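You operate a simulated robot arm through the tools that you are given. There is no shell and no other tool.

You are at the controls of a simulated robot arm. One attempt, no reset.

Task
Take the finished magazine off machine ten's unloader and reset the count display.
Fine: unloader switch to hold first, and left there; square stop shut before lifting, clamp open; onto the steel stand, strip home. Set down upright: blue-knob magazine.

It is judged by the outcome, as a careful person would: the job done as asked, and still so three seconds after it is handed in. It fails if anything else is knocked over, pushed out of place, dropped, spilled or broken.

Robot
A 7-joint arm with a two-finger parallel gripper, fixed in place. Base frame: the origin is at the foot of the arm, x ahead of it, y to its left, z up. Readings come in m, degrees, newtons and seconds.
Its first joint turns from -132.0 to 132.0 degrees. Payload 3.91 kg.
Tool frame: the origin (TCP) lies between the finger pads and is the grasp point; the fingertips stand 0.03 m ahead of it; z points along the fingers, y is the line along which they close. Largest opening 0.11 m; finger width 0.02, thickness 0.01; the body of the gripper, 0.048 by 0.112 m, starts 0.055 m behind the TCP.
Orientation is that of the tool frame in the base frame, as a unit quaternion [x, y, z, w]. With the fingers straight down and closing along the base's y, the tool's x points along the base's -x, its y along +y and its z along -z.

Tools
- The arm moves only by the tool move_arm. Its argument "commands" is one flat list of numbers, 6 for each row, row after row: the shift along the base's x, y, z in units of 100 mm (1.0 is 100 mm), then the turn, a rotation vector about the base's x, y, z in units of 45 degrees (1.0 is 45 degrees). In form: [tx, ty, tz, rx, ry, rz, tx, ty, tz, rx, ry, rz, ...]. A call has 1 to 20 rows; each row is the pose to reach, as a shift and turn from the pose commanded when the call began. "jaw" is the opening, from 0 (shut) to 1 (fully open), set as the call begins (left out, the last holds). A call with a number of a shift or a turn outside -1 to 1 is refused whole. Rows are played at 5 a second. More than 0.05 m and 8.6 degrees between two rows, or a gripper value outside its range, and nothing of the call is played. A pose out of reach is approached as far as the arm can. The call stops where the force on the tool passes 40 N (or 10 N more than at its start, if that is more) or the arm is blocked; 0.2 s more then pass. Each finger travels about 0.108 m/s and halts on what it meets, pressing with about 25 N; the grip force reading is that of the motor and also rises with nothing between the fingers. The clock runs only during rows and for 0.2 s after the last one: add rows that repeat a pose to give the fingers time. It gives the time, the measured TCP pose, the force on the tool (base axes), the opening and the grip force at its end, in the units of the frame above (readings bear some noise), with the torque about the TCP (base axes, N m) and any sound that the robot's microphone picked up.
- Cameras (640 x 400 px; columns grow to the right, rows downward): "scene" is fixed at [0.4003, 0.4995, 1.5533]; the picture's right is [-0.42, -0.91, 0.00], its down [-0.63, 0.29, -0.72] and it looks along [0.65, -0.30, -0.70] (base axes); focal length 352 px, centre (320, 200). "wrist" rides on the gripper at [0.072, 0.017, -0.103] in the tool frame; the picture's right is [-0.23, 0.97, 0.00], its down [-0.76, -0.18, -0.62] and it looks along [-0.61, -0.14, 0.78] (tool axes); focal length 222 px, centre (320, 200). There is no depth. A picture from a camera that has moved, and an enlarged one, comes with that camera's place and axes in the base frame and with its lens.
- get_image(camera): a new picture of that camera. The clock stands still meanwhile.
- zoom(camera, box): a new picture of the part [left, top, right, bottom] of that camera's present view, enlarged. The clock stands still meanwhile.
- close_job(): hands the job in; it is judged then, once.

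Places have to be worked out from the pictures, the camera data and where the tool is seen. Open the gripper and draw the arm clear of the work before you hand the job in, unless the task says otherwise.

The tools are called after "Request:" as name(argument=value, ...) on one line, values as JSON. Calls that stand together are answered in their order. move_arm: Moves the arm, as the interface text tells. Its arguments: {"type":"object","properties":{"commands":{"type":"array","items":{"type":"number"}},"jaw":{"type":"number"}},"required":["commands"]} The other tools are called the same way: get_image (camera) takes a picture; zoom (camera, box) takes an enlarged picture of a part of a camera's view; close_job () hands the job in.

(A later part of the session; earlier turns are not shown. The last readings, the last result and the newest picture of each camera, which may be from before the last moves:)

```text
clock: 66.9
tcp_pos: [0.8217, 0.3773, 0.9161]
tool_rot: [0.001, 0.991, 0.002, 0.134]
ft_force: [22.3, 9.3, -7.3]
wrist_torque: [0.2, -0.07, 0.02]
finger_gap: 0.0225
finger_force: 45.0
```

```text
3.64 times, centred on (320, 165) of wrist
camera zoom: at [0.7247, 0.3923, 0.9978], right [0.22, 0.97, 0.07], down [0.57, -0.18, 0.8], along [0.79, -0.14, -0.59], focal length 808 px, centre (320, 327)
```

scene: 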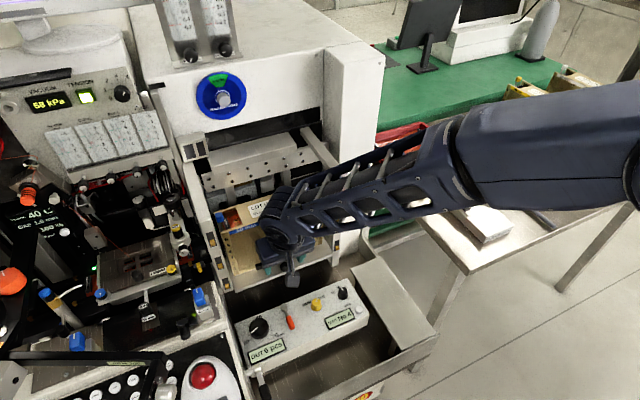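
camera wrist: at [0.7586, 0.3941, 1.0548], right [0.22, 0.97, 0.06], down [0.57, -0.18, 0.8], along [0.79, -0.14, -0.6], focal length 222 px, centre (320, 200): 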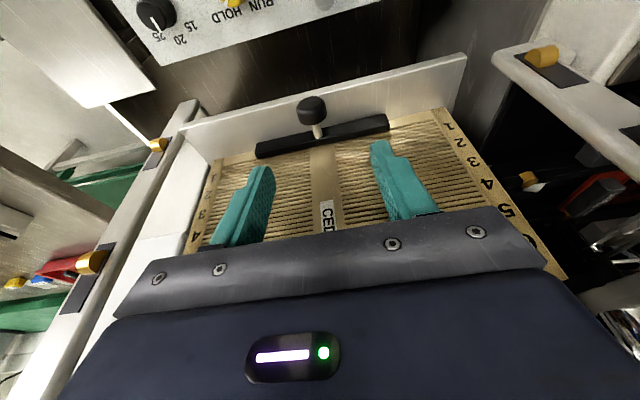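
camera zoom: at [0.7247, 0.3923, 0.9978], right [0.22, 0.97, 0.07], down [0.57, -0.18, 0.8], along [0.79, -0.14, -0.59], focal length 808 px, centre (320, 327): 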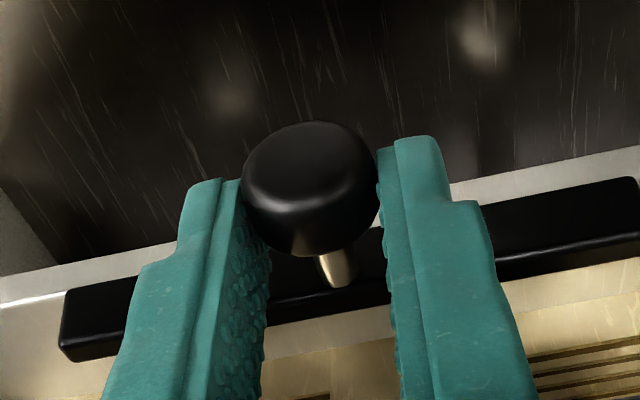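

The force rose to 22 N at ~31 mm of travel, so the clamp is fully open at its end stop. I'll ease off, release the knob, rise and check that it stays open.

Request:
move_arm(commands=[0.015, 0, 0, 0, 0, 0, 0.015, 0, 0, 0, 0, 0])

Request:
move_arm(commands=[0, 0, 0, 0, 0, 0, 0, 0, 0, 0, 0, 0, 0, 0, 0, 0, 0, 0, -0.1, 0, 0.3, 0, 0, 0, -0.2, 0, 0.6, 0, 0, 0, -0.3, 0, 1, 0, 0, 0], jaw=0.6)

Request:
get_image(camera="wrist")

Request:
zoom(camera="scene", box=[180, 170, 360, 310])

```text
clock: 67.5
tcp_pos: [0.8216, 0.3759, 0.9164]
tool_rot: [0.001, 0.991, 0.002, 0.132]
ft_force: [5.7, -1.3, -4.9]
wrist_torque: [-0.04, -0.51, 0.01]
finger_gap: 0.0224
finger_force: 45.4
```

```text
clock: 68.9
tcp_pos: [0.7876, 0.3754, 1.017]
tool_rot: [0.001, 0.991, 0.003, 0.133]
ft_force: [0.1, -0.8, -0.6]
wrist_torque: [0.01, 0.01, 0.02]
finger_gap: 0.0659
finger_force: 0.1
```

```text
taken
camera wrist: at [0.6919, 0.3918, 1.0973], right [0.22, 0.97, 0.06], down [0.57, -0.18, 0.8], along [0.79, -0.14, -0.6], focal length 222 px, centre (320, 200)
```

wrist: 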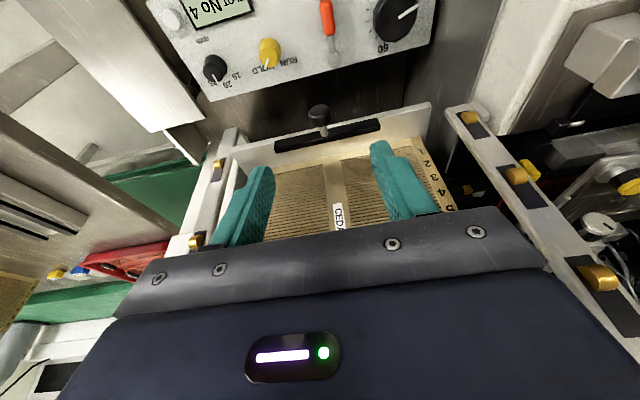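

```text
2.86 times, centred on (270, 240) of scene
camera zoom: at [0.4003, 0.4995, 1.5533], right [-0.42, -0.91, 0.0], down [-0.63, 0.29, -0.72], along [0.65, -0.3, -0.7], focal length 1006 px, centre (463, 86)
```

zoom: 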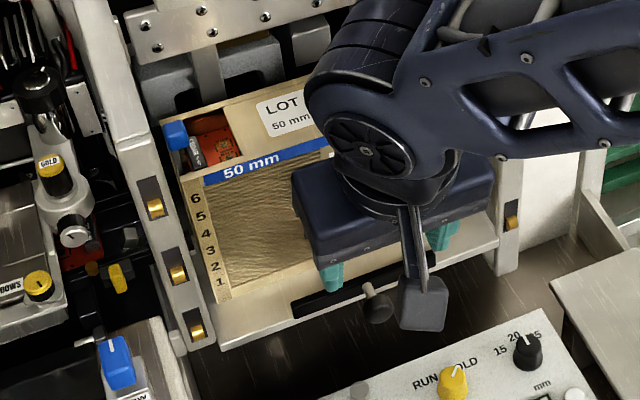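

The clamp bar stays open at the shelf edge. For lifting I'll grip across the magazine's thickness at mid-length (about (0.92, 0.377)), with the tool tilted 10° so the gripper body clears the rack behind. First I'll rise and set the orientation.

Request:
move_arm(commands=[0, 0, 0.3, 0, 0.11, 0, 0, 0, 0.6, 0, 0.22, 0, 0, 0, 1, 0, 0.333, 0])

Request:
move_arm(commands=[0, 0, 0.16, 0, 0, -0.17, 0, 0, 0.33, 0, 0, -0.34, 0, 0, 0.5, 0, 0, -0.51, 0, 0, 0.66, 0, 0, -0.68, 0, 0, 0.83, 0, 0, -0.85, 0, 0, 1, 0, 0, -1], jaw=0.91)

Request:
move_arm(commands=[0.1, 0, 0, 0, 0, -0.17, 0.2, 0, 0, 0, 0, -0.34, 0.3, 0, 0, 0, 0, -0.51, 0.4, 0, 0, 0, 0, -0.68, 0.5, 0, 0, 0, 0, -0.85, 0.6, 0, 0, 0, 0, -1])

Request:
move_arm(commands=[0.1, 0.02, 0, 0, -0.11, 0, 0.3, 0.02, 0, 0, -0.222, 0])

Request:
get_image(camera="wrist")

Request:
get_image(camera="scene")

```text
clock: 69.7
tcp_pos: [0.79, 0.3772, 1.1178]
tool_rot: [0.0, 1.0, 0.003, 0.002]
ft_force: [-0.1, -1.4, -0.5]
wrist_torque: [-0.03, -0.02, -0.01]
finger_gap: 0.066
finger_force: 0.1
```

```text
clock: 71.1
tcp_pos: [0.7911, 0.3759, 1.2162]
tool_rot: [0.384, 0.923, 0.001, 0.004]
ft_force: [-0.8, -0.3, 0.2]
wrist_torque: [-0.03, 0.03, -0.02]
finger_gap: 0.1001
finger_force: 0.0
```

```text
clock: 72.5
tcp_pos: [0.8506, 0.3747, 1.2187]
tool_rot: [0.708, 0.706, 0.0, 0.004]
ft_force: [-0.5, 0.7, 0.9]
wrist_torque: [-0.03, 0.01, 0.03]
finger_gap: 0.0999
finger_force: 0.0
```

```text
clock: 73.1
tcp_pos: [0.8819, 0.3776, 1.2186]
tool_rot: [0.704, 0.705, 0.062, 0.066]
ft_force: [0.5, 0.2, -0.8]
wrist_torque: [0.0, -0.02, 0.02]
finger_gap: 0.1
finger_force: 0.0
```

```text
taken
camera wrist: at [0.8801, 0.451, 1.3229], right [0.96, -0.23, 0.18], down [-0.29, -0.76, 0.58], along [0.0, -0.61, -0.79], focal length 222 px, centre (320, 200)
```

wrist: 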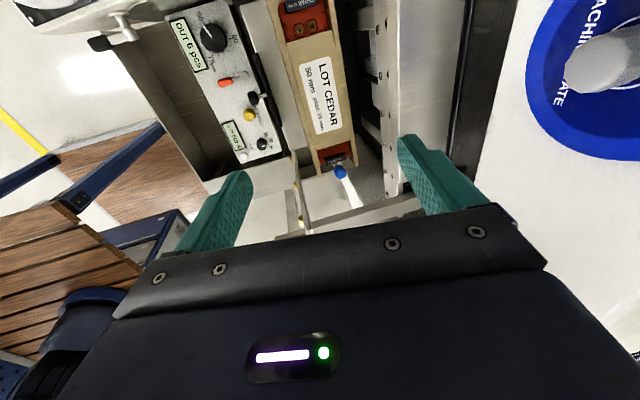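

```text
taken
```

scene: 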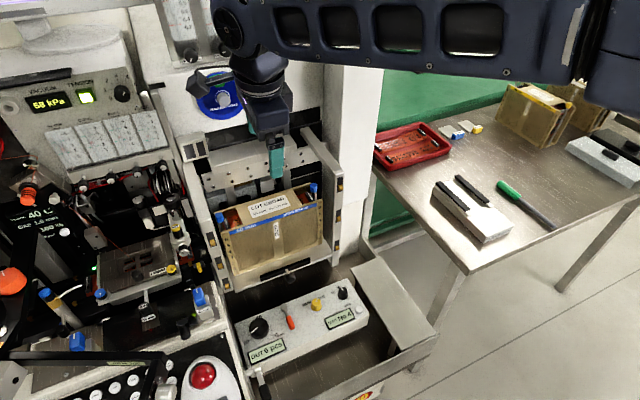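

Request:
zoom(camera="wrist", box=[260, 20, 420, 140])

Request:
zoom(camera="scene", box=[200, 150, 350, 290])

```text
3.33 times, centred on (340, 80) of wrist
camera zoom: at [0.8801, 0.451, 1.3229], right [0.96, -0.23, 0.18], down [-0.29, -0.76, 0.58], along [0.0, -0.61, -0.79], focal length 740 px, centre (253, 600)
```

zoom: 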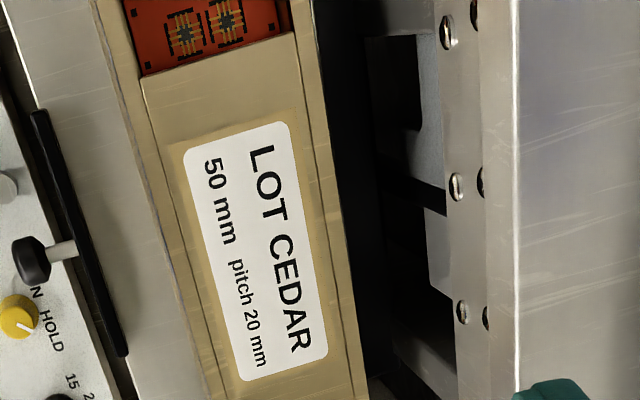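

```text
2.86 times, centred on (275, 220) of scene
camera zoom: at [0.4003, 0.4995, 1.5533], right [-0.42, -0.91, 0.0], down [-0.63, 0.29, -0.72], along [0.65, -0.3, -0.7], focal length 1006 px, centre (449, 143)
```

zoom: 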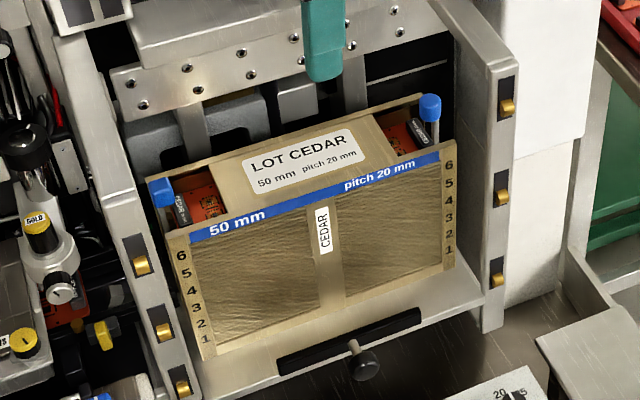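

The gap behind the magazine measures: rear plate outer face 0.956, rack ≈0.978, cover ≈0.969. A 6° tilt gives about 9 mm clearance all round, so I'll reduce the tilt, narrow the jaw slightly and move to the pre-grasp point.

Request:
move_arm(commands=[0.1, -0.003, -0.3, 0, 0.045, 0, 0.2, -0.006, -0.6, 0, 0.089, 0], jaw=0.82)

Request:
get_image(camera="wrist")

Request:
zoom(camera="scene", box=[190, 100, 350, 230])

```text
clock: 73.7
tcp_pos: [0.9008, 0.3772, 1.1596]
tool_rot: [0.706, 0.706, 0.038, 0.041]
ft_force: [-0.1, 0.0, 1.6]
wrist_torque: [0.04, -0.03, -0.01]
finger_gap: 0.0902
finger_force: 0.0
```

```text
taken
camera wrist: at [0.9069, 0.4508, 1.2634], right [0.97, -0.23, 0.11], down [-0.25, -0.76, 0.6], along [-0.05, -0.61, -0.79], focal length 222 px, centre (320, 200)
```

wrist: 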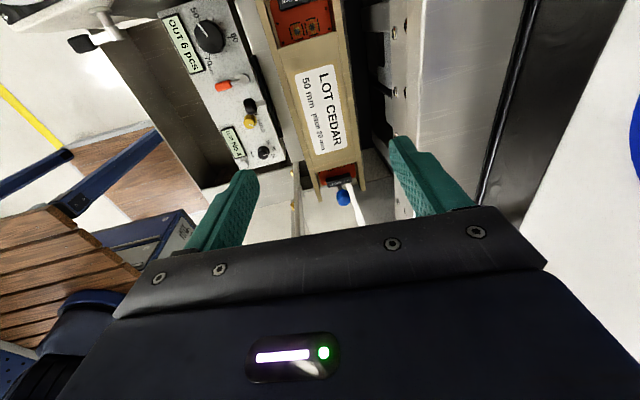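

```text
3.08 times, centred on (270, 165) of scene
camera zoom: at [0.4003, 0.4995, 1.5533], right [-0.42, -0.91, 0.0], down [-0.63, 0.29, -0.72], along [0.65, -0.3, -0.7], focal length 1083 px, centre (474, 308)
```

zoom: 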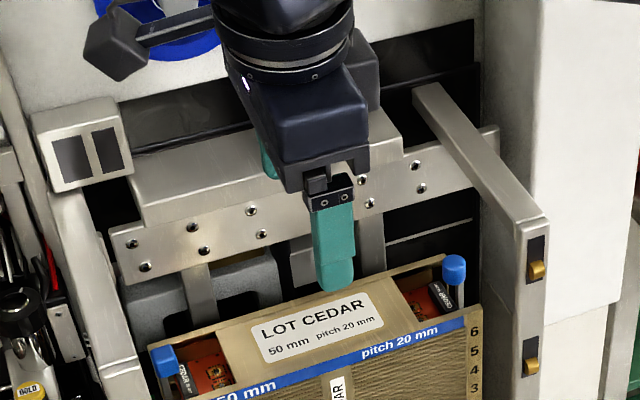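

Aligned on the insertion line. I'll go down the first 100 mm, then check.

Request:
move_arm(commands=[0.026, 0, -0.25, 0, 0, 0, 0.052, 0, -0.5, 0, 0, 0, 0.079, 0, -0.75, 0, 0, 0, 0.105, 0, -1, 0, 0, 0])

Request:
get_image(camera="wrist")

Request:
zoom(camera="wrist", box=[220, 90, 440, 240])

Request:
zoom(camera="scene", box=[190, 120, 350, 250])

```text
clock: 74.7
tcp_pos: [0.9116, 0.3758, 1.0572]
tool_rot: [0.707, 0.705, 0.037, 0.041]
ft_force: [0.1, 0.8, 0.1]
wrist_torque: [-0.01, 0.0, 0.01]
finger_gap: 0.0899
finger_force: 0.0
```

```text
taken
camera wrist: at [0.9172, 0.4499, 1.1628], right [0.97, -0.23, 0.11], down [-0.25, -0.76, 0.6], along [-0.06, -0.61, -0.79], focal length 222 px, centre (320, 200)
```

wrist: 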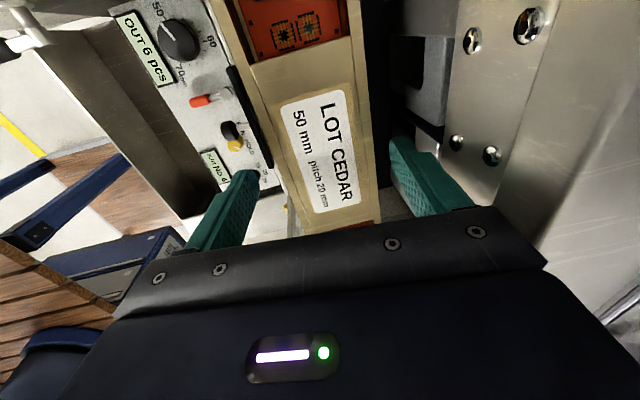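

```text
2.67 times, centred on (330, 165) of wrist
camera zoom: at [0.9172, 0.4499, 1.1628], right [0.97, -0.23, 0.11], down [-0.25, -0.76, 0.6], along [-0.06, -0.61, -0.79], focal length 592 px, centre (293, 293)
```

zoom: 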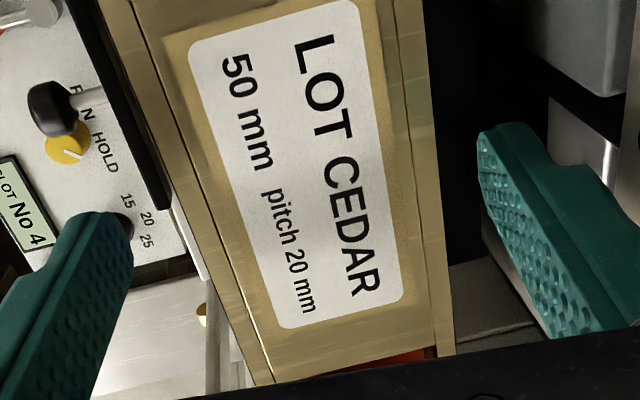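

```text
3.08 times, centred on (270, 185) of scene
camera zoom: at [0.4003, 0.4995, 1.5533], right [-0.42, -0.91, 0.0], down [-0.63, 0.29, -0.72], along [0.65, -0.3, -0.7], focal length 1083 px, centre (474, 246)
```

zoom: 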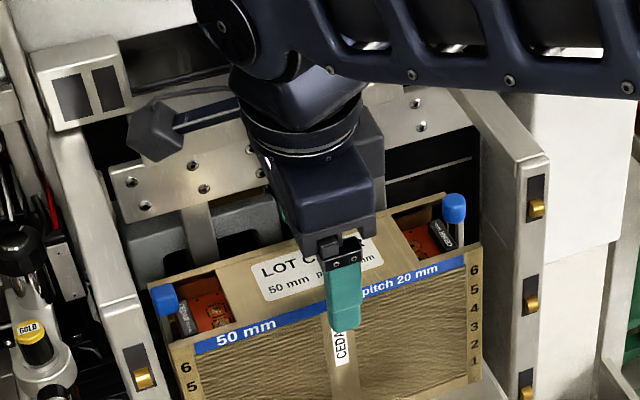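

The fingers straddle the magazine with clearance on both sides. I'll go down the remaining ~77 mm in small steps.

Request:
move_arm(commands=[0.02, 0.01, -0.2, 0, 0, 0, 0.04, 0.01, -0.4, 0, 0, 0, 0.06, 0.01, -0.6, 0, 0, 0, 0.075, 0.01, -0.75, 0, 0, 0])

Request:
zoom(camera="wrist", box=[180, 60, 480, 240])

Request:
zoom(camera="scene", box=[190, 120, 350, 290])

```text
clock: 75.7
tcp_pos: [0.919, 0.3786, 0.983]
tool_rot: [0.706, 0.706, 0.037, 0.041]
ft_force: [-1.2, -1.2, -0.3]
wrist_torque: [-0.01, 0.0, -0.01]
finger_gap: 0.0901
finger_force: 0.0
```

```text
2.13 times, centred on (330, 150) of wrist
camera zoom: at [0.9252, 0.4521, 1.0876], right [0.97, -0.23, 0.11], down [-0.25, -0.76, 0.6], along [-0.06, -0.61, -0.79], focal length 474 px, centre (299, 307)
```

zoom: 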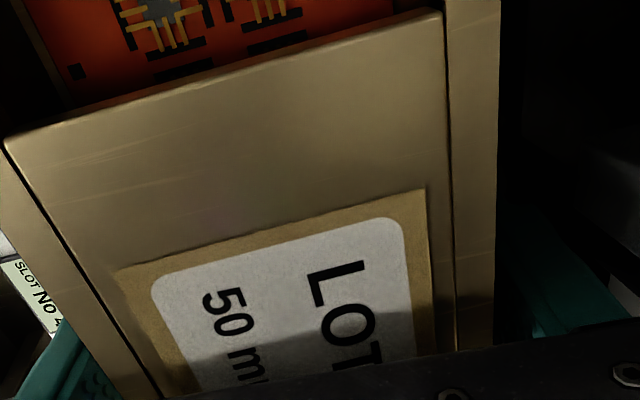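

```text
2.35 times, centred on (270, 205) of scene
camera zoom: at [0.4003, 0.4995, 1.5533], right [-0.42, -0.91, 0.0], down [-0.63, 0.29, -0.72], along [0.65, -0.3, -0.7], focal length 828 px, centre (438, 188)
```

zoom: 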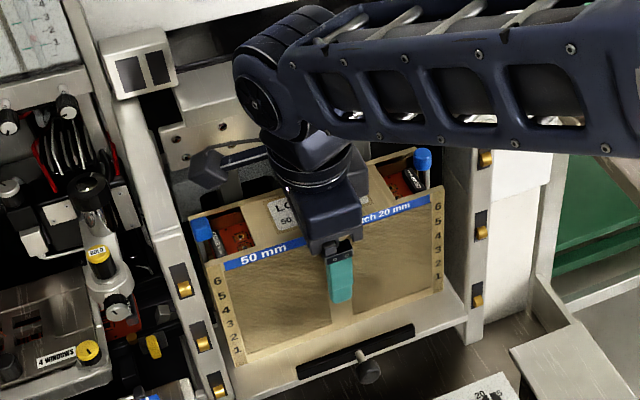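

No contact so far and the fingers are well placed. I'll close on the magazine.

Request:
move_arm(commands=[0, 0, 0, 0, 0, 0, 0, 0, 0, 0, 0, 0, 0, 0, 0, 0, 0, 0, 0, 0, 0, 0, 0, 0], jaw=0.0)

Request:
zoom(camera="scene", box=[190, 120, 350, 290])

Request:
zoom(camera="wrist", box=[180, 0, 480, 240])

```text
clock: 76.1
tcp_pos: [0.9225, 0.3783, 0.9836]
tool_rot: [0.707, 0.705, 0.04, 0.043]
ft_force: [19.1, 6.2, -8.3]
wrist_torque: [0.2, 0.99, 0.65]
finger_gap: 0.0776
finger_force: 24.6
stopped in row 1: the force on the tool passed its limit at 46 N (the readings are from after the stop); the commanded pose is now the measured one
```

```text
2.35 times, centred on (270, 205) of scene
camera zoom: at [0.4003, 0.4995, 1.5533], right [-0.42, -0.91, 0.0], down [-0.63, 0.29, -0.72], along [0.65, -0.3, -0.7], focal length 828 px, centre (438, 188)
```

zoom: 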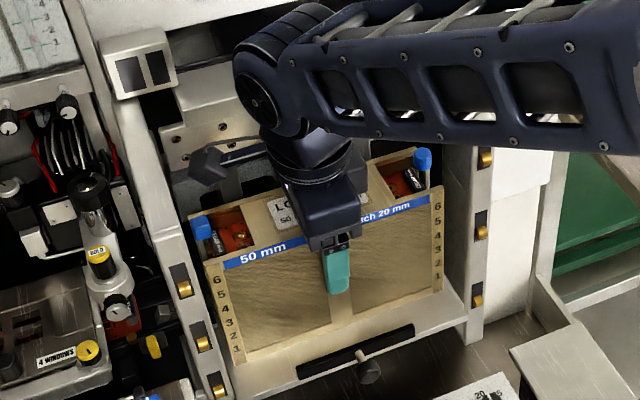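

```text
1.67 times, centred on (330, 120) of wrist
camera zoom: at [0.9283, 0.4515, 1.0884], right [0.97, -0.23, 0.12], down [-0.25, -0.76, 0.6], along [-0.05, -0.61, -0.79], focal length 370 px, centre (303, 333)
```

zoom: 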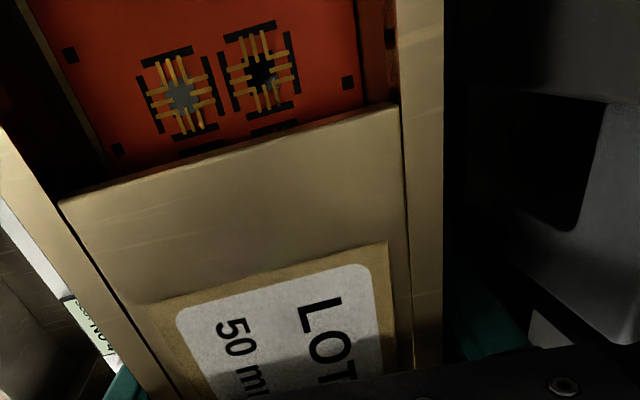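

Both fingers have just made contact (gap 77.6 mm) and the arm was nudged 3 mm. The commanded pose has been reset, so I'll let the grip settle from here.

Request:
move_arm(commands=[0, 0, 0, 0, 0, 0, 0, 0, 0, 0, 0, 0])

Request:
zoom(camera="scene", box=[190, 120, 350, 290])

```text
clock: 76.7
tcp_pos: [0.9227, 0.3779, 0.9836]
tool_rot: [0.707, 0.705, 0.04, 0.042]
ft_force: [24.7, 8.8, -8.8]
wrist_torque: [-0.01, 1.06, 0.57]
finger_gap: 0.0778
finger_force: 25.2
```

```text
2.35 times, centred on (270, 205) of scene
camera zoom: at [0.4003, 0.4995, 1.5533], right [-0.42, -0.91, 0.0], down [-0.63, 0.29, -0.72], along [0.65, -0.3, -0.7], focal length 828 px, centre (438, 188)
```

zoom: 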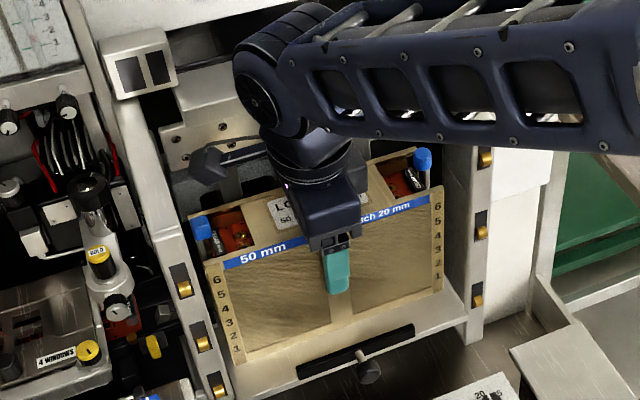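

The net +25 N in x with a one-sided motor force suggests only the rear finger is pressing, with the front finger still a few mm off. I'll shift the TCP +2 mm in x so that both fingers can share the grip.

Request:
move_arm(commands=[0.01, 0, 0, 0, 0, 0, 0.02, 0, 0, 0, 0, 0, 0.02, 0, 0, 0, 0, 0])

```text
clock: 77.5
tcp_pos: [0.9216, 0.3782, 0.9839]
tool_rot: [0.706, 0.705, 0.038, 0.043]
ft_force: [-4.3, 1.5, -9.6]
wrist_torque: [0.17, 1.28, 0.12]
finger_gap: 0.0777
finger_force: 24.9
```

The gripping forces are now balanced (net −4 N). I'll try a small lift of 10 mm and read the load.

Request:
move_arm(commands=[0, 0, 0.02, 0, 0, 0, 0, 0, 0.04, 0, 0, 0, 0, 0, 0.07, 0, 0, 0, 0, 0, 0.1, 0, 0, 0])

Request:
zoom(camera="scene", box=[190, 120, 350, 290])

```text
clock: 78.7
tcp_pos: [0.9229, 0.3793, 0.9956]
tool_rot: [0.706, 0.706, 0.039, 0.041]
ft_force: [-5.7, 0.2, 2.7]
wrist_torque: [-0.33, 1.07, 0.1]
finger_gap: 0.0765
finger_force: 25.6
stopped in row 4: the force on the tool passed its limit at 42 N (the readings are from after the stop); the commanded pose is now the measured one
```

```text
2.35 times, centred on (270, 205) of scene
camera zoom: at [0.4003, 0.4995, 1.5533], right [-0.42, -0.91, 0.0], down [-0.63, 0.29, -0.72], along [0.65, -0.3, -0.7], focal length 828 px, centre (438, 188)
```

zoom: 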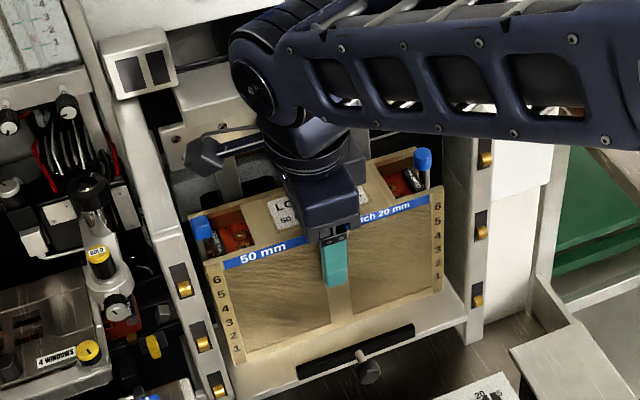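

The lift stopped at 42 N and the magazine hasn't risen; the fingers slid up about 11 mm. Before pulling harder I'll look closely at the contacts and at whatever may still be holding it.

Request:
zoom(camera="scene", box=[245, 170, 305, 215])

Request:
zoom(camera="wrist", box=[300, 100, 460, 230])

Request:
zoom(camera="wrist", box=[160, 100, 320, 230])

Request:
zoom(camera="scene", box=[200, 180, 350, 300])

```text
8.89 times, centred on (275, 192) of scene
camera zoom: at [0.4003, 0.4995, 1.5533], right [-0.42, -0.91, 0.0], down [-0.63, 0.29, -0.72], along [0.65, -0.3, -0.7], focal length 3128 px, centre (720, 267)
```

zoom: 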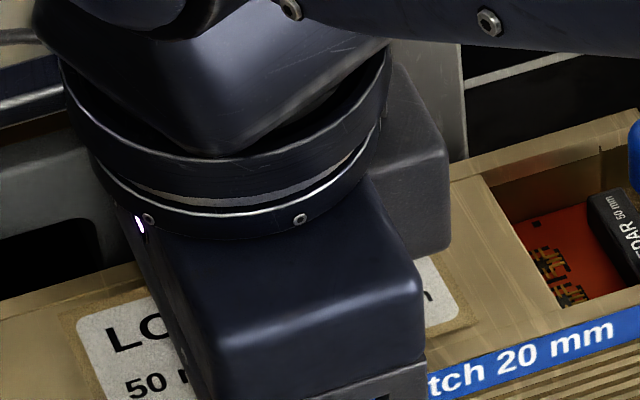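

```text
3.08 times, centred on (380, 165) of wrist
camera zoom: at [0.9281, 0.4524, 1.0991], right [0.97, -0.23, 0.11], down [-0.25, -0.76, 0.6], along [-0.05, -0.61, -0.79], focal length 684 px, centre (135, 308)
```

zoom: 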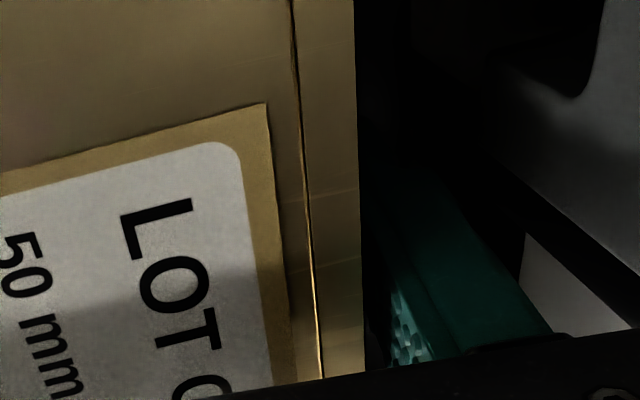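

```text
3.08 times, centred on (240, 165) of wrist
camera zoom: at [0.9281, 0.4524, 1.0991], right [0.97, -0.23, 0.11], down [-0.25, -0.76, 0.6], along [-0.05, -0.61, -0.79], focal length 684 px, centre (566, 308)
```

zoom: 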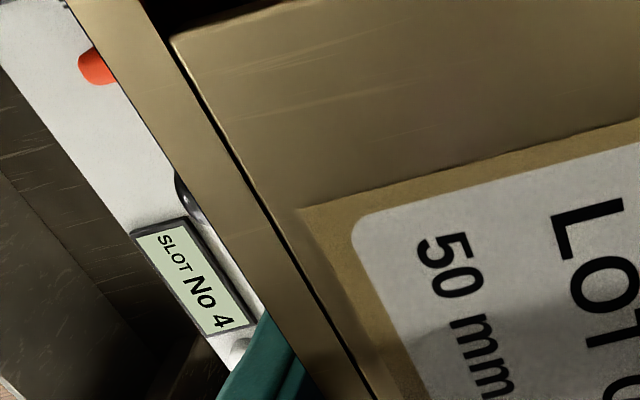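

```text
3.33 times, centred on (275, 240) of scene
camera zoom: at [0.4003, 0.4995, 1.5533], right [-0.42, -0.91, 0.0], down [-0.63, 0.29, -0.72], along [0.65, -0.3, -0.7], focal length 1173 px, centre (470, 67)
```

zoom: 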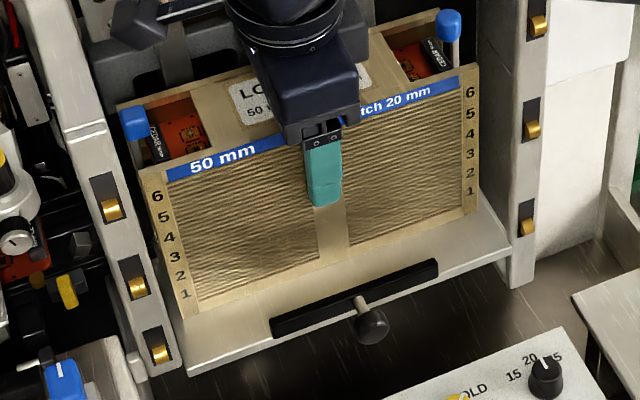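

The magazine didn't budge. I'll open the jaws again and see how it reacts to a gentle push, to tell whether it is heavy or still held.

Request:
move_arm(commands=[0, 0, 0, 0, 0, 0, 0, 0, 0, 0, 0, 0, 0, 0, 0, 0, 0, 0], jaw=0.82)

Request:
zoom(camera="wrist", box=[300, 100, 460, 230])

Request:
zoom(camera="scene", box=[200, 180, 350, 300])

```text
clock: 79.5
tcp_pos: [0.9226, 0.3796, 0.9936]
tool_rot: [0.707, 0.705, 0.039, 0.042]
ft_force: [1.0, -1.0, 0.4]
wrist_torque: [0.0, -0.02, 0.01]
finger_gap: 0.0901
finger_force: 0.1
```

```text
3.08 times, centred on (380, 165) of wrist
camera zoom: at [0.9286, 0.4523, 1.0987], right [0.97, -0.23, 0.11], down [-0.25, -0.76, 0.6], along [-0.05, -0.61, -0.79], focal length 684 px, centre (135, 308)
```

zoom: 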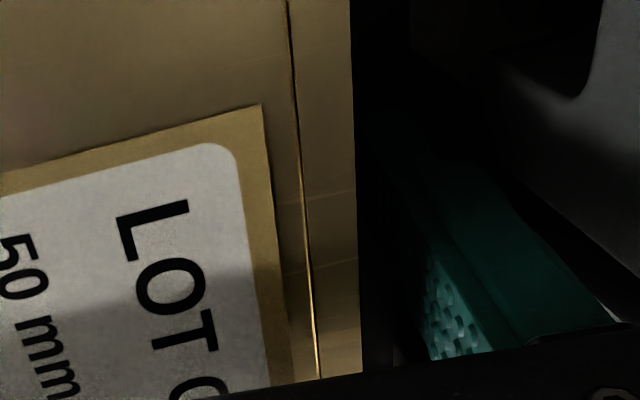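

```text
3.33 times, centred on (275, 240) of scene
camera zoom: at [0.4003, 0.4995, 1.5533], right [-0.42, -0.91, 0.0], down [-0.63, 0.29, -0.72], along [0.65, -0.3, -0.7], focal length 1173 px, centre (470, 67)
```

zoom: 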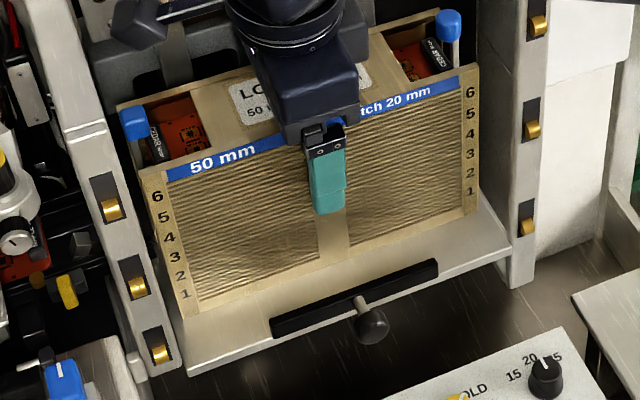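

With the jaws open a dark strip shows between the magazine's back plate and my rear finger, so the rear finger may have been pressing on a black back wall rather than on the magazine. I'll back out upward and inspect that gap.

Request:
move_arm(commands=[-0.03, 0, 0.3, 0, 0, 0, -0.06, 0, 0.6, 0, 0, 0, -0.1, 0, 0.9, 0, 0, 0])

Request:
zoom(camera="wrist", box=[320, 20, 420, 170])

Request:
zoom(camera="wrist", box=[345, 80, 405, 130])

```text
clock: 80.2
tcp_pos: [0.9137, 0.3808, 1.0833]
tool_rot: [0.706, 0.706, 0.038, 0.041]
ft_force: [0.4, 0.3, -0.9]
wrist_torque: [0.0, -0.01, 0.02]
finger_gap: 0.0901
finger_force: 0.0
```

```text
2.67 times, centred on (370, 95) of wrist
camera zoom: at [0.9194, 0.4539, 1.1888], right [0.97, -0.23, 0.11], down [-0.25, -0.76, 0.6], along [-0.05, -0.61, -0.79], focal length 592 px, centre (187, 480)
```

zoom: 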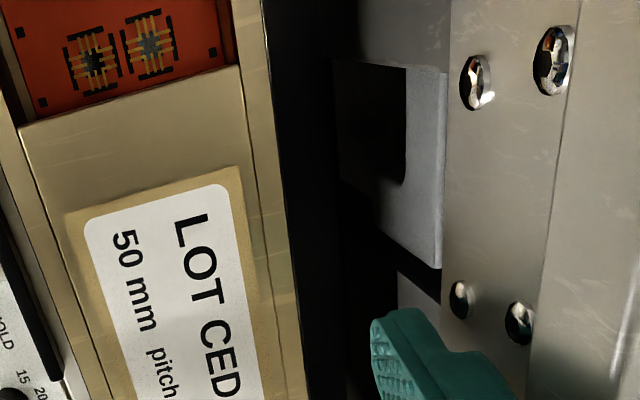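

```text
8.00 times, centred on (375, 105) of wrist
camera zoom: at [0.9194, 0.4539, 1.1888], right [0.97, -0.23, 0.11], down [-0.25, -0.76, 0.6], along [-0.05, -0.61, -0.79], focal length 1777 px, centre (-120, 960)
```

zoom: 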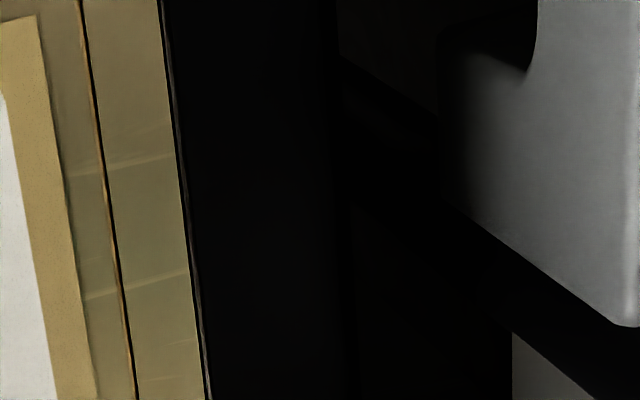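

The gap looks like a dark recess rather than a wall. To learn whether the magazine is held, I'll put the open fingers back around it and press it gently with the rear finger.

Request:
move_arm(commands=[0.02, -0.02, -0.25, 0, 0, 0, 0.04, -0.03, -0.5, 0, 0, 0, 0.06, -0.03, -0.75, 0, 0, 0, 0.075, -0.03, -1, 0, 0, 0])

Request:
move_arm(commands=[-0.03, 0, 0, 0, 0, 0, -0.06, 0, 0, 0, 0, 0])

Request:
move_arm(commands=[-0.02, 0, 0, 0, 0, 0, -0.04, 0, 0, 0, 0, 0])

Request:
zoom(camera="scene", box=[200, 180, 350, 300])

```text
clock: 81.2
tcp_pos: [0.92, 0.3777, 0.9839]
tool_rot: [0.707, 0.705, 0.039, 0.042]
ft_force: [-0.6, -0.2, 0.0]
wrist_torque: [0.04, -0.02, 0.01]
finger_gap: 0.0899
finger_force: 0.0
```

```text
clock: 81.8
tcp_pos: [0.9152, 0.3774, 0.9841]
tool_rot: [0.707, 0.705, 0.039, 0.042]
ft_force: [6.3, 1.1, -0.4]
wrist_torque: [0.01, 0.13, 0.11]
finger_gap: 0.0935
finger_force: 3.3
```

```text
clock: 82.5
tcp_pos: [0.911, 0.377, 0.9842]
tool_rot: [0.706, 0.706, 0.04, 0.042]
ft_force: [21.5, 5.6, -0.9]
wrist_torque: [0.03, 0.26, 0.52]
finger_gap: 0.1007
finger_force: 10.6
```

```text
3.33 times, centred on (275, 240) of scene
camera zoom: at [0.4003, 0.4995, 1.5533], right [-0.42, -0.91, 0.0], down [-0.63, 0.29, -0.72], along [0.65, -0.3, -0.7], focal length 1173 px, centre (470, 67)
```

zoom: 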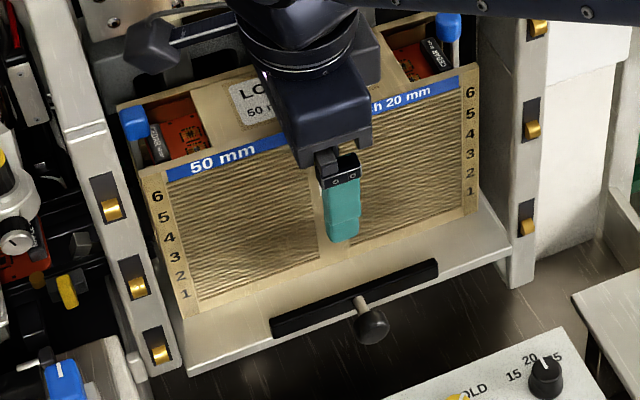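

Pushing 21 N against the magazine's back doesn't move it at all, so it is held by something other than the black bar. I'll ease off and look at the panel again, especially the red lever.

Request:
move_arm(commands=[0.05, 0, 0, 0, 0, 0, 0.085, 0, 0, 0, 0, 0])

Request:
zoom(camera="scene", box=[230, 270, 380, 370])

Request:
zoom(camera="scene", box=[265, 285, 325, 345])

```text
clock: 83.0
tcp_pos: [0.919, 0.3774, 0.9839]
tool_rot: [0.706, 0.706, 0.038, 0.04]
ft_force: [0.5, -0.7, -0.7]
wrist_torque: [0.04, -0.03, 0.03]
finger_gap: 0.0903
finger_force: 0.1
```

```text
4.00 times, centred on (305, 320) of scene
camera zoom: at [0.4003, 0.4995, 1.5533], right [-0.42, -0.91, 0.0], down [-0.63, 0.29, -0.72], along [0.65, -0.3, -0.7], focal length 1408 px, centre (380, -280)
```

zoom: 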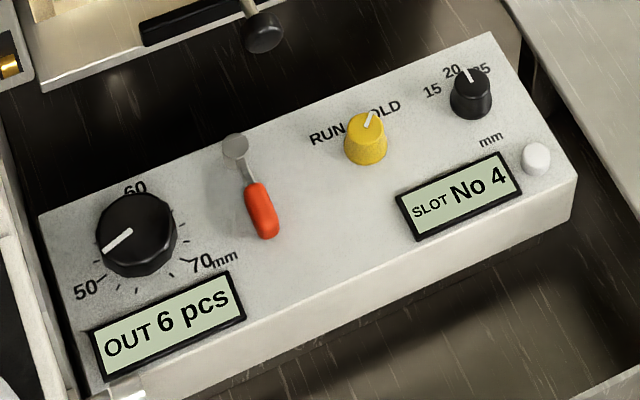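

```text
6.67 times, centred on (295, 315) of scene
camera zoom: at [0.4003, 0.4995, 1.5533], right [-0.42, -0.91, 0.0], down [-0.63, 0.29, -0.72], along [0.65, -0.3, -0.7], focal length 2346 px, centre (487, -567)
```

zoom: 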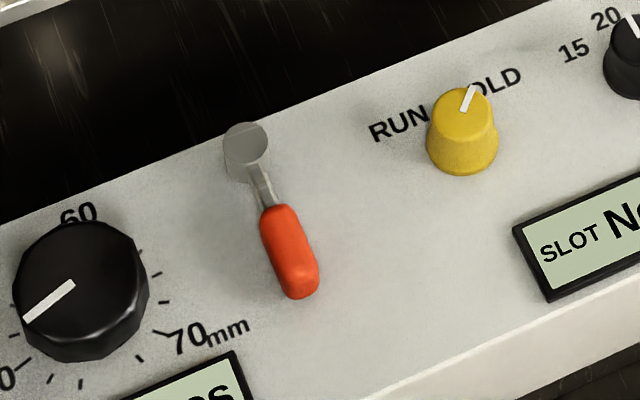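

The lever is unlabelled, so I won't touch it yet. There may be a black back-rest directly behind the magazine that my rear finger has been pressing on, so I'll rise and inspect that area from the left end.

Request:
move_arm(commands=[-0.03, 0, 0.3, 0, 0, 0, -0.06, 0, 0.6, 0, 0, 0, -0.1, 0, 1, 0, 0, 0])

Request:
move_arm(commands=[0, 0.2, 0.3, 0, 0.06, 0, 0, 0.5, 0.6, 0, 0.133, 0, 0, 0.9, 0.9, 0, 0.133, 0])

Request:
get_image(camera="wrist")

Request:
zoom(camera="wrist", box=[330, 90, 430, 170])

```text
clock: 83.8
tcp_pos: [0.9103, 0.3756, 1.0826]
tool_rot: [0.706, 0.705, 0.039, 0.042]
ft_force: [0.3, 0.4, -0.3]
wrist_torque: [-0.02, 0.02, -0.04]
finger_gap: 0.0901
finger_force: 0.1
```

```text
clock: 84.7
tcp_pos: [0.9065, 0.4683, 1.1743]
tool_rot: [0.708, 0.707, 0.002, 0.004]
ft_force: [0.9, 0.2, 0.9]
wrist_torque: [0.02, -0.02, 0.02]
finger_gap: 0.09
finger_force: 0.0
```

```text
taken
camera wrist: at [0.9236, 0.5412, 1.2783], right [0.97, -0.23, 0.01], down [-0.18, -0.76, 0.62], along [-0.14, -0.61, -0.78], focal length 222 px, centre (320, 200)
```

wrist: 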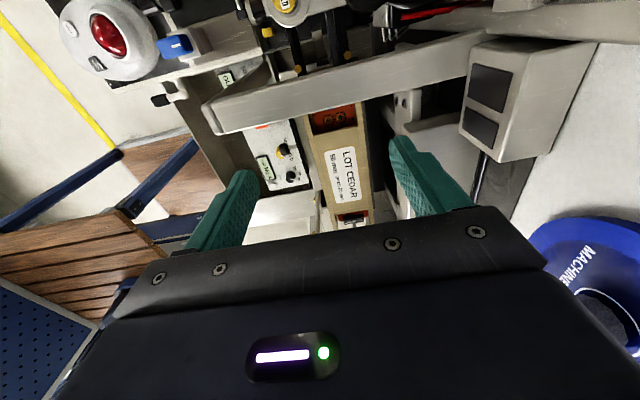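

```text
5.00 times, centred on (380, 130) of wrist
camera zoom: at [0.9236, 0.5412, 1.2783], right [0.97, -0.23, 0.01], down [-0.18, -0.76, 0.62], along [-0.14, -0.61, -0.78], focal length 1111 px, centre (20, 550)
```

zoom: 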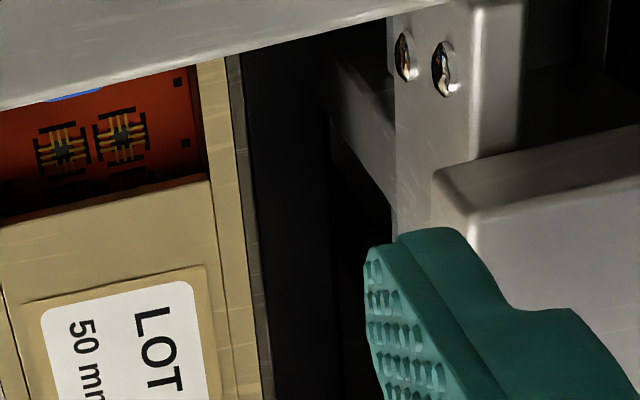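

Now it's clear: a thin black back-rest stands right behind the magazine's back plate, and my rear finger was behind that. I'll zoom in to measure how high it reaches.

Request:
zoom(camera="wrist", box=[355, 85, 395, 117])

Request:
zoom(camera="wrist", box=[340, 150, 390, 190])

```text
12.50 times, centred on (375, 101) of wrist
camera zoom: at [0.9236, 0.5412, 1.2783], right [0.97, -0.23, 0.01], down [-0.18, -0.76, 0.62], along [-0.14, -0.61, -0.78], focal length 2776 px, centre (-368, 1438)
```

zoom: 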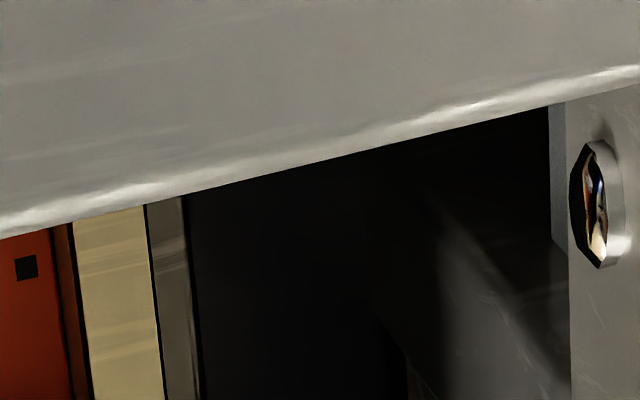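

```text
10.00 times, centred on (365, 170) of wrist
camera zoom: at [0.9236, 0.5412, 1.2783], right [0.97, -0.23, 0.01], down [-0.18, -0.76, 0.62], along [-0.14, -0.61, -0.78], focal length 2221 px, centre (-130, 500)
```

zoom: 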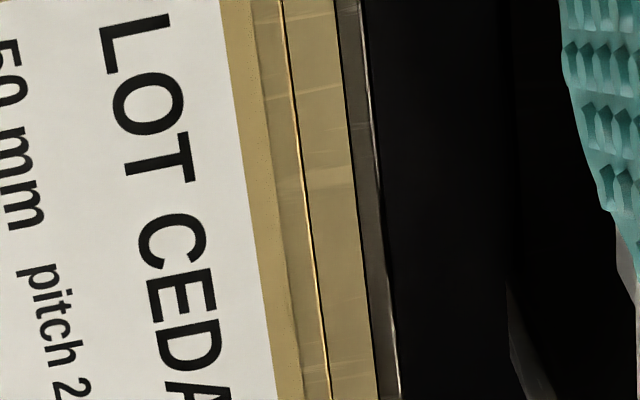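

The back-rest's top edge lies 2–3 cm below the magazine's top, so I can grip the top ~1.5 cm directly, move the magazine forward away from the back-rest, and re-grip it properly there. First I'll touch the magazine's top lightly with closed fingers to get its exact height.

Request:
move_arm(commands=[0, -0.3, 0, 0, 0, 0, 0, -0.6, 0, 0, 0, 0, -0.015, -0.91, 0, 0, 0, 0], jaw=0.0)

Request:
move_arm(commands=[0, 0, -0.4, 0, 0, 0, 0, 0, -0.8, 0, 0, 0, 0, 0, -1, 0, 0, 0])

Request:
get_image(camera="scene")

```text
clock: 85.5
tcp_pos: [0.906, 0.374, 1.174]
tool_rot: [0.707, 0.707, 0.002, 0.005]
ft_force: [-0.3, 0.5, -1.1]
wrist_torque: [-0.01, 0.03, -0.02]
finger_gap: 0.0
finger_force: 24.5
```

```text
clock: 86.2
tcp_pos: [0.9057, 0.3729, 1.0743]
tool_rot: [0.707, 0.707, 0.001, 0.004]
ft_force: [0.7, 0.2, 0.4]
wrist_torque: [0.01, -0.03, 0.03]
finger_gap: 0.0
finger_force: 25.1
```

```text
taken
```

scene: 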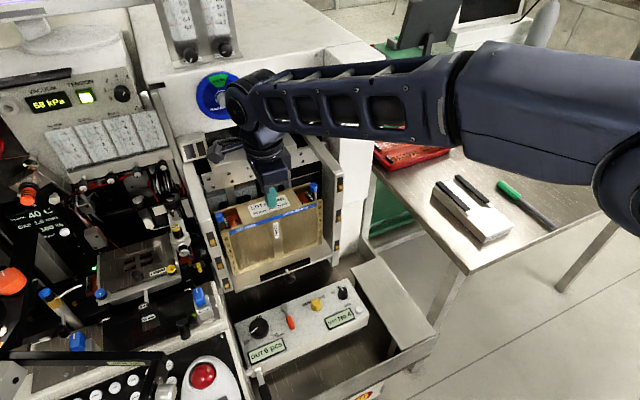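

Tip is at about z=1.044 now. I'll creep down in small steps until I feel the top.

Request:
move_arm(commands=[0, 0, -0.03, 0, 0, 0, 0, 0, -0.06, 0, 0, 0, 0, 0, -0.09, 0, 0, 0, 0, 0, -0.12, 0, 0, 0])

Request:
move_arm(commands=[0, 0, -0.02, 0, 0, 0, 0, 0, -0.04, 0, 0, 0])

Request:
move_arm(commands=[0, 0, -0.02, 0, 0, 0, 0, 0, -0.04, 0, 0, 0])

```text
clock: 87.2
tcp_pos: [0.9077, 0.3738, 1.0618]
tool_rot: [0.707, 0.707, 0.002, 0.004]
ft_force: [0.4, -0.8, 0.7]
wrist_torque: [-0.01, 0.03, 0.03]
finger_gap: 0.0
finger_force: 25.0
```

```text
clock: 87.8
tcp_pos: [0.9071, 0.3757, 1.059]
tool_rot: [0.707, 0.707, 0.003, 0.005]
ft_force: [-1.5, 0.1, 5.4]
wrist_torque: [0.02, 0.07, -0.05]
finger_gap: 0.0
finger_force: 25.3
```

```text
clock: 88.7
tcp_pos: [0.9097, 0.3753, 1.0578]
tool_rot: [0.708, 0.707, 0.006, 0.005]
ft_force: [-2.3, -0.6, 7.9]
wrist_torque: [-0.02, 0.12, 0.01]
finger_gap: 0.0
finger_force: 25.2
stopped in row 2: the force on the tool passed its limit at 42 N (the readings are from after the stop); the commanded pose is now the measured one
```

The magazine's top is at z≈1.029. That puts the rear plate's outer face at x≈0.9525, with the back-rest's top at about 1.00. I'll rise, tilt 10°, open to 82 mm and come back for a shallow top grip.

Request:
move_arm(commands=[-0.03, 0.01, 0.3, 0, 0, 0, -0.06, 0.02, 0.6, 0, -0.11, 0, -0.08, 0.02, 0.57, 0, -0.222, 0], jaw=0.745)

Request:
move_arm(commands=[0.035, 0, -0.2, 0, 0, 0, 0.07, 0, -0.4, 0, 0, 0, 0.1, 0, -0.6, 0, 0, 0])

Request:
get_image(camera="wrist")

Request:
zoom(camera="wrist", box=[180, 60, 480, 240])

```text
clock: 89.5
tcp_pos: [0.9002, 0.3767, 1.1137]
tool_rot: [0.704, 0.704, 0.066, 0.068]
ft_force: [-0.1, -0.7, -0.7]
wrist_torque: [0.01, 0.02, 0.0]
finger_gap: 0.0821
finger_force: 0.1
```

```text
clock: 90.2
tcp_pos: [0.9083, 0.3764, 1.0562]
tool_rot: [0.705, 0.703, 0.068, 0.067]
ft_force: [0.4, 0.0, -0.1]
wrist_torque: [0.0, -0.02, 0.01]
finger_gap: 0.0821
finger_force: 0.1
```

```text
taken
camera wrist: at [0.9073, 0.4484, 1.1607], right [0.96, -0.23, 0.18], down [-0.29, -0.76, 0.58], along [0.01, -0.61, -0.79], focal length 222 px, centre (320, 200)
```

wrist: 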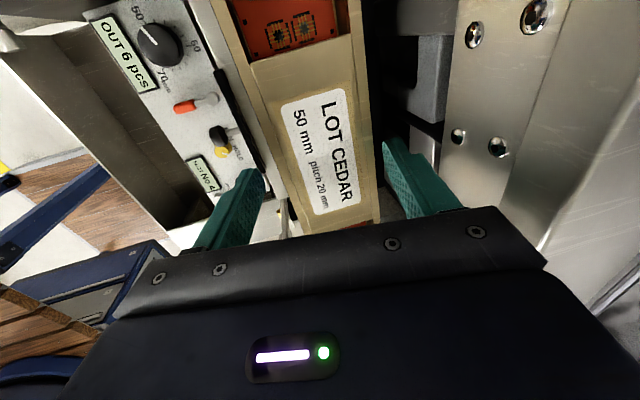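

```text
2.13 times, centred on (330, 150) of wrist
camera zoom: at [0.9073, 0.4484, 1.1607], right [0.96, -0.23, 0.18], down [-0.29, -0.76, 0.58], along [0.01, -0.61, -0.79], focal length 474 px, centre (299, 307)
```

zoom: 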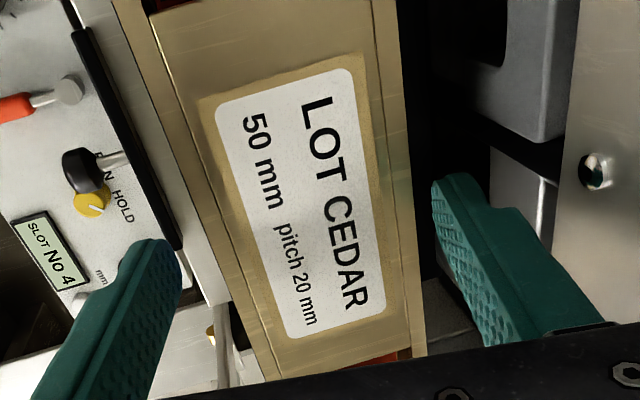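

The fingers straddle the top evenly. I'll move down the last 2 cm.

Request:
move_arm(commands=[0.04, 0.005, 0, 0, 0, 0, 0.06, 0.005, -0.1, 0, 0, 0, 0.075, 0.005, -0.205, 0, 0, 0])

Request:
zoom(camera="wrist", box=[180, 60, 480, 240])

```text
clock: 91.0
tcp_pos: [0.9173, 0.3771, 1.0357]
tool_rot: [0.705, 0.703, 0.067, 0.068]
ft_force: [-0.5, -0.2, 0.1]
wrist_torque: [-0.01, -0.02, -0.02]
finger_gap: 0.082
finger_force: 0.0
```

```text
2.13 times, centred on (330, 150) of wrist
camera zoom: at [0.9155, 0.449, 1.1397], right [0.96, -0.23, 0.18], down [-0.29, -0.76, 0.58], along [0.01, -0.61, -0.79], focal length 474 px, centre (299, 307)
```

zoom: 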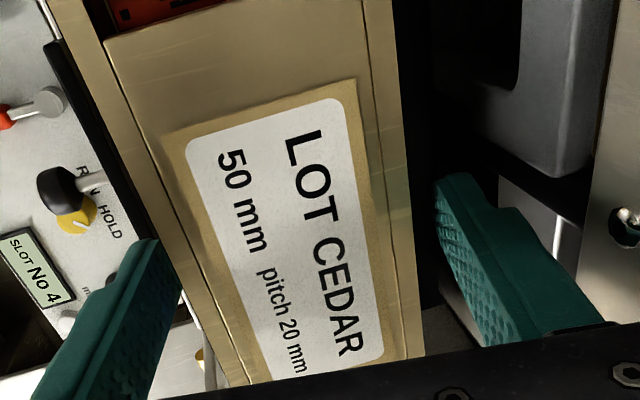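

Now I'll close for the shallow top grip, stepping the jaw so that contact is gentle.

Request:
move_arm(commands=[0, 0, 0, 0, 0, 0, 0, 0, 0, 0, 0, 0], jaw=0.66)

Request:
move_arm(commands=[0, 0, 0, 0, 0, 0, 0, 0, 0, 0, 0, 0], jaw=0.6)

Request:
move_arm(commands=[0, 0, 0, 0, 0, 0, 0, 0, 0, 0, 0, 0], jaw=0.3)

Request:
zoom(camera="wrist", box=[180, 60, 480, 240])

```text
clock: 91.7
tcp_pos: [0.9169, 0.3771, 1.0347]
tool_rot: [0.705, 0.703, 0.066, 0.068]
ft_force: [-1.4, -0.2, -0.2]
wrist_torque: [-0.01, 0.02, -0.01]
finger_gap: 0.0729
finger_force: 0.1
```

```text
clock: 92.2
tcp_pos: [0.9178, 0.3767, 1.0339]
tool_rot: [0.704, 0.704, 0.066, 0.067]
ft_force: [-10.6, -2.0, -1.2]
wrist_torque: [-0.18, 0.35, 0.06]
finger_gap: 0.0714
finger_force: 5.4
```

```text
clock: 92.8
tcp_pos: [0.9149, 0.3764, 1.0337]
tool_rot: [0.704, 0.704, 0.065, 0.067]
ft_force: [-29.3, -5.5, 0.3]
wrist_torque: [-0.21, 1.3, 0.0]
finger_gap: 0.0692
finger_force: 25.4
```

```text
2.13 times, centred on (330, 150) of wrist
camera zoom: at [0.9143, 0.4494, 1.1391], right [0.96, -0.23, 0.18], down [-0.29, -0.76, 0.58], along [0.01, -0.61, -0.79], focal length 474 px, centre (299, 307)
```

zoom: 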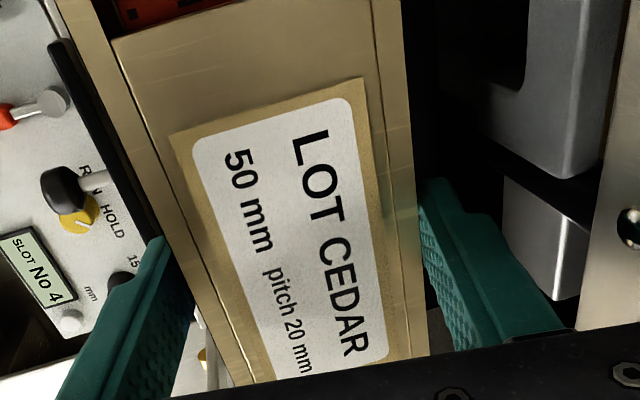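

The front finger touched first (−29 N). I'll shift the TCP −x about 3 mm so that both fingers share the grip.

Request:
move_arm(commands=[-0.015, 0, 0, 0, 0, 0, -0.03, 0, 0, 0, 0, 0, -0.03, 0, 0, 0, 0, 0])

```text
clock: 93.7
tcp_pos: [0.9146, 0.3763, 1.0344]
tool_rot: [0.704, 0.703, 0.067, 0.069]
ft_force: [-1.4, -0.8, 0.0]
wrist_torque: [-0.41, 0.33, 0.12]
finger_gap: 0.0687
finger_force: 24.2
```

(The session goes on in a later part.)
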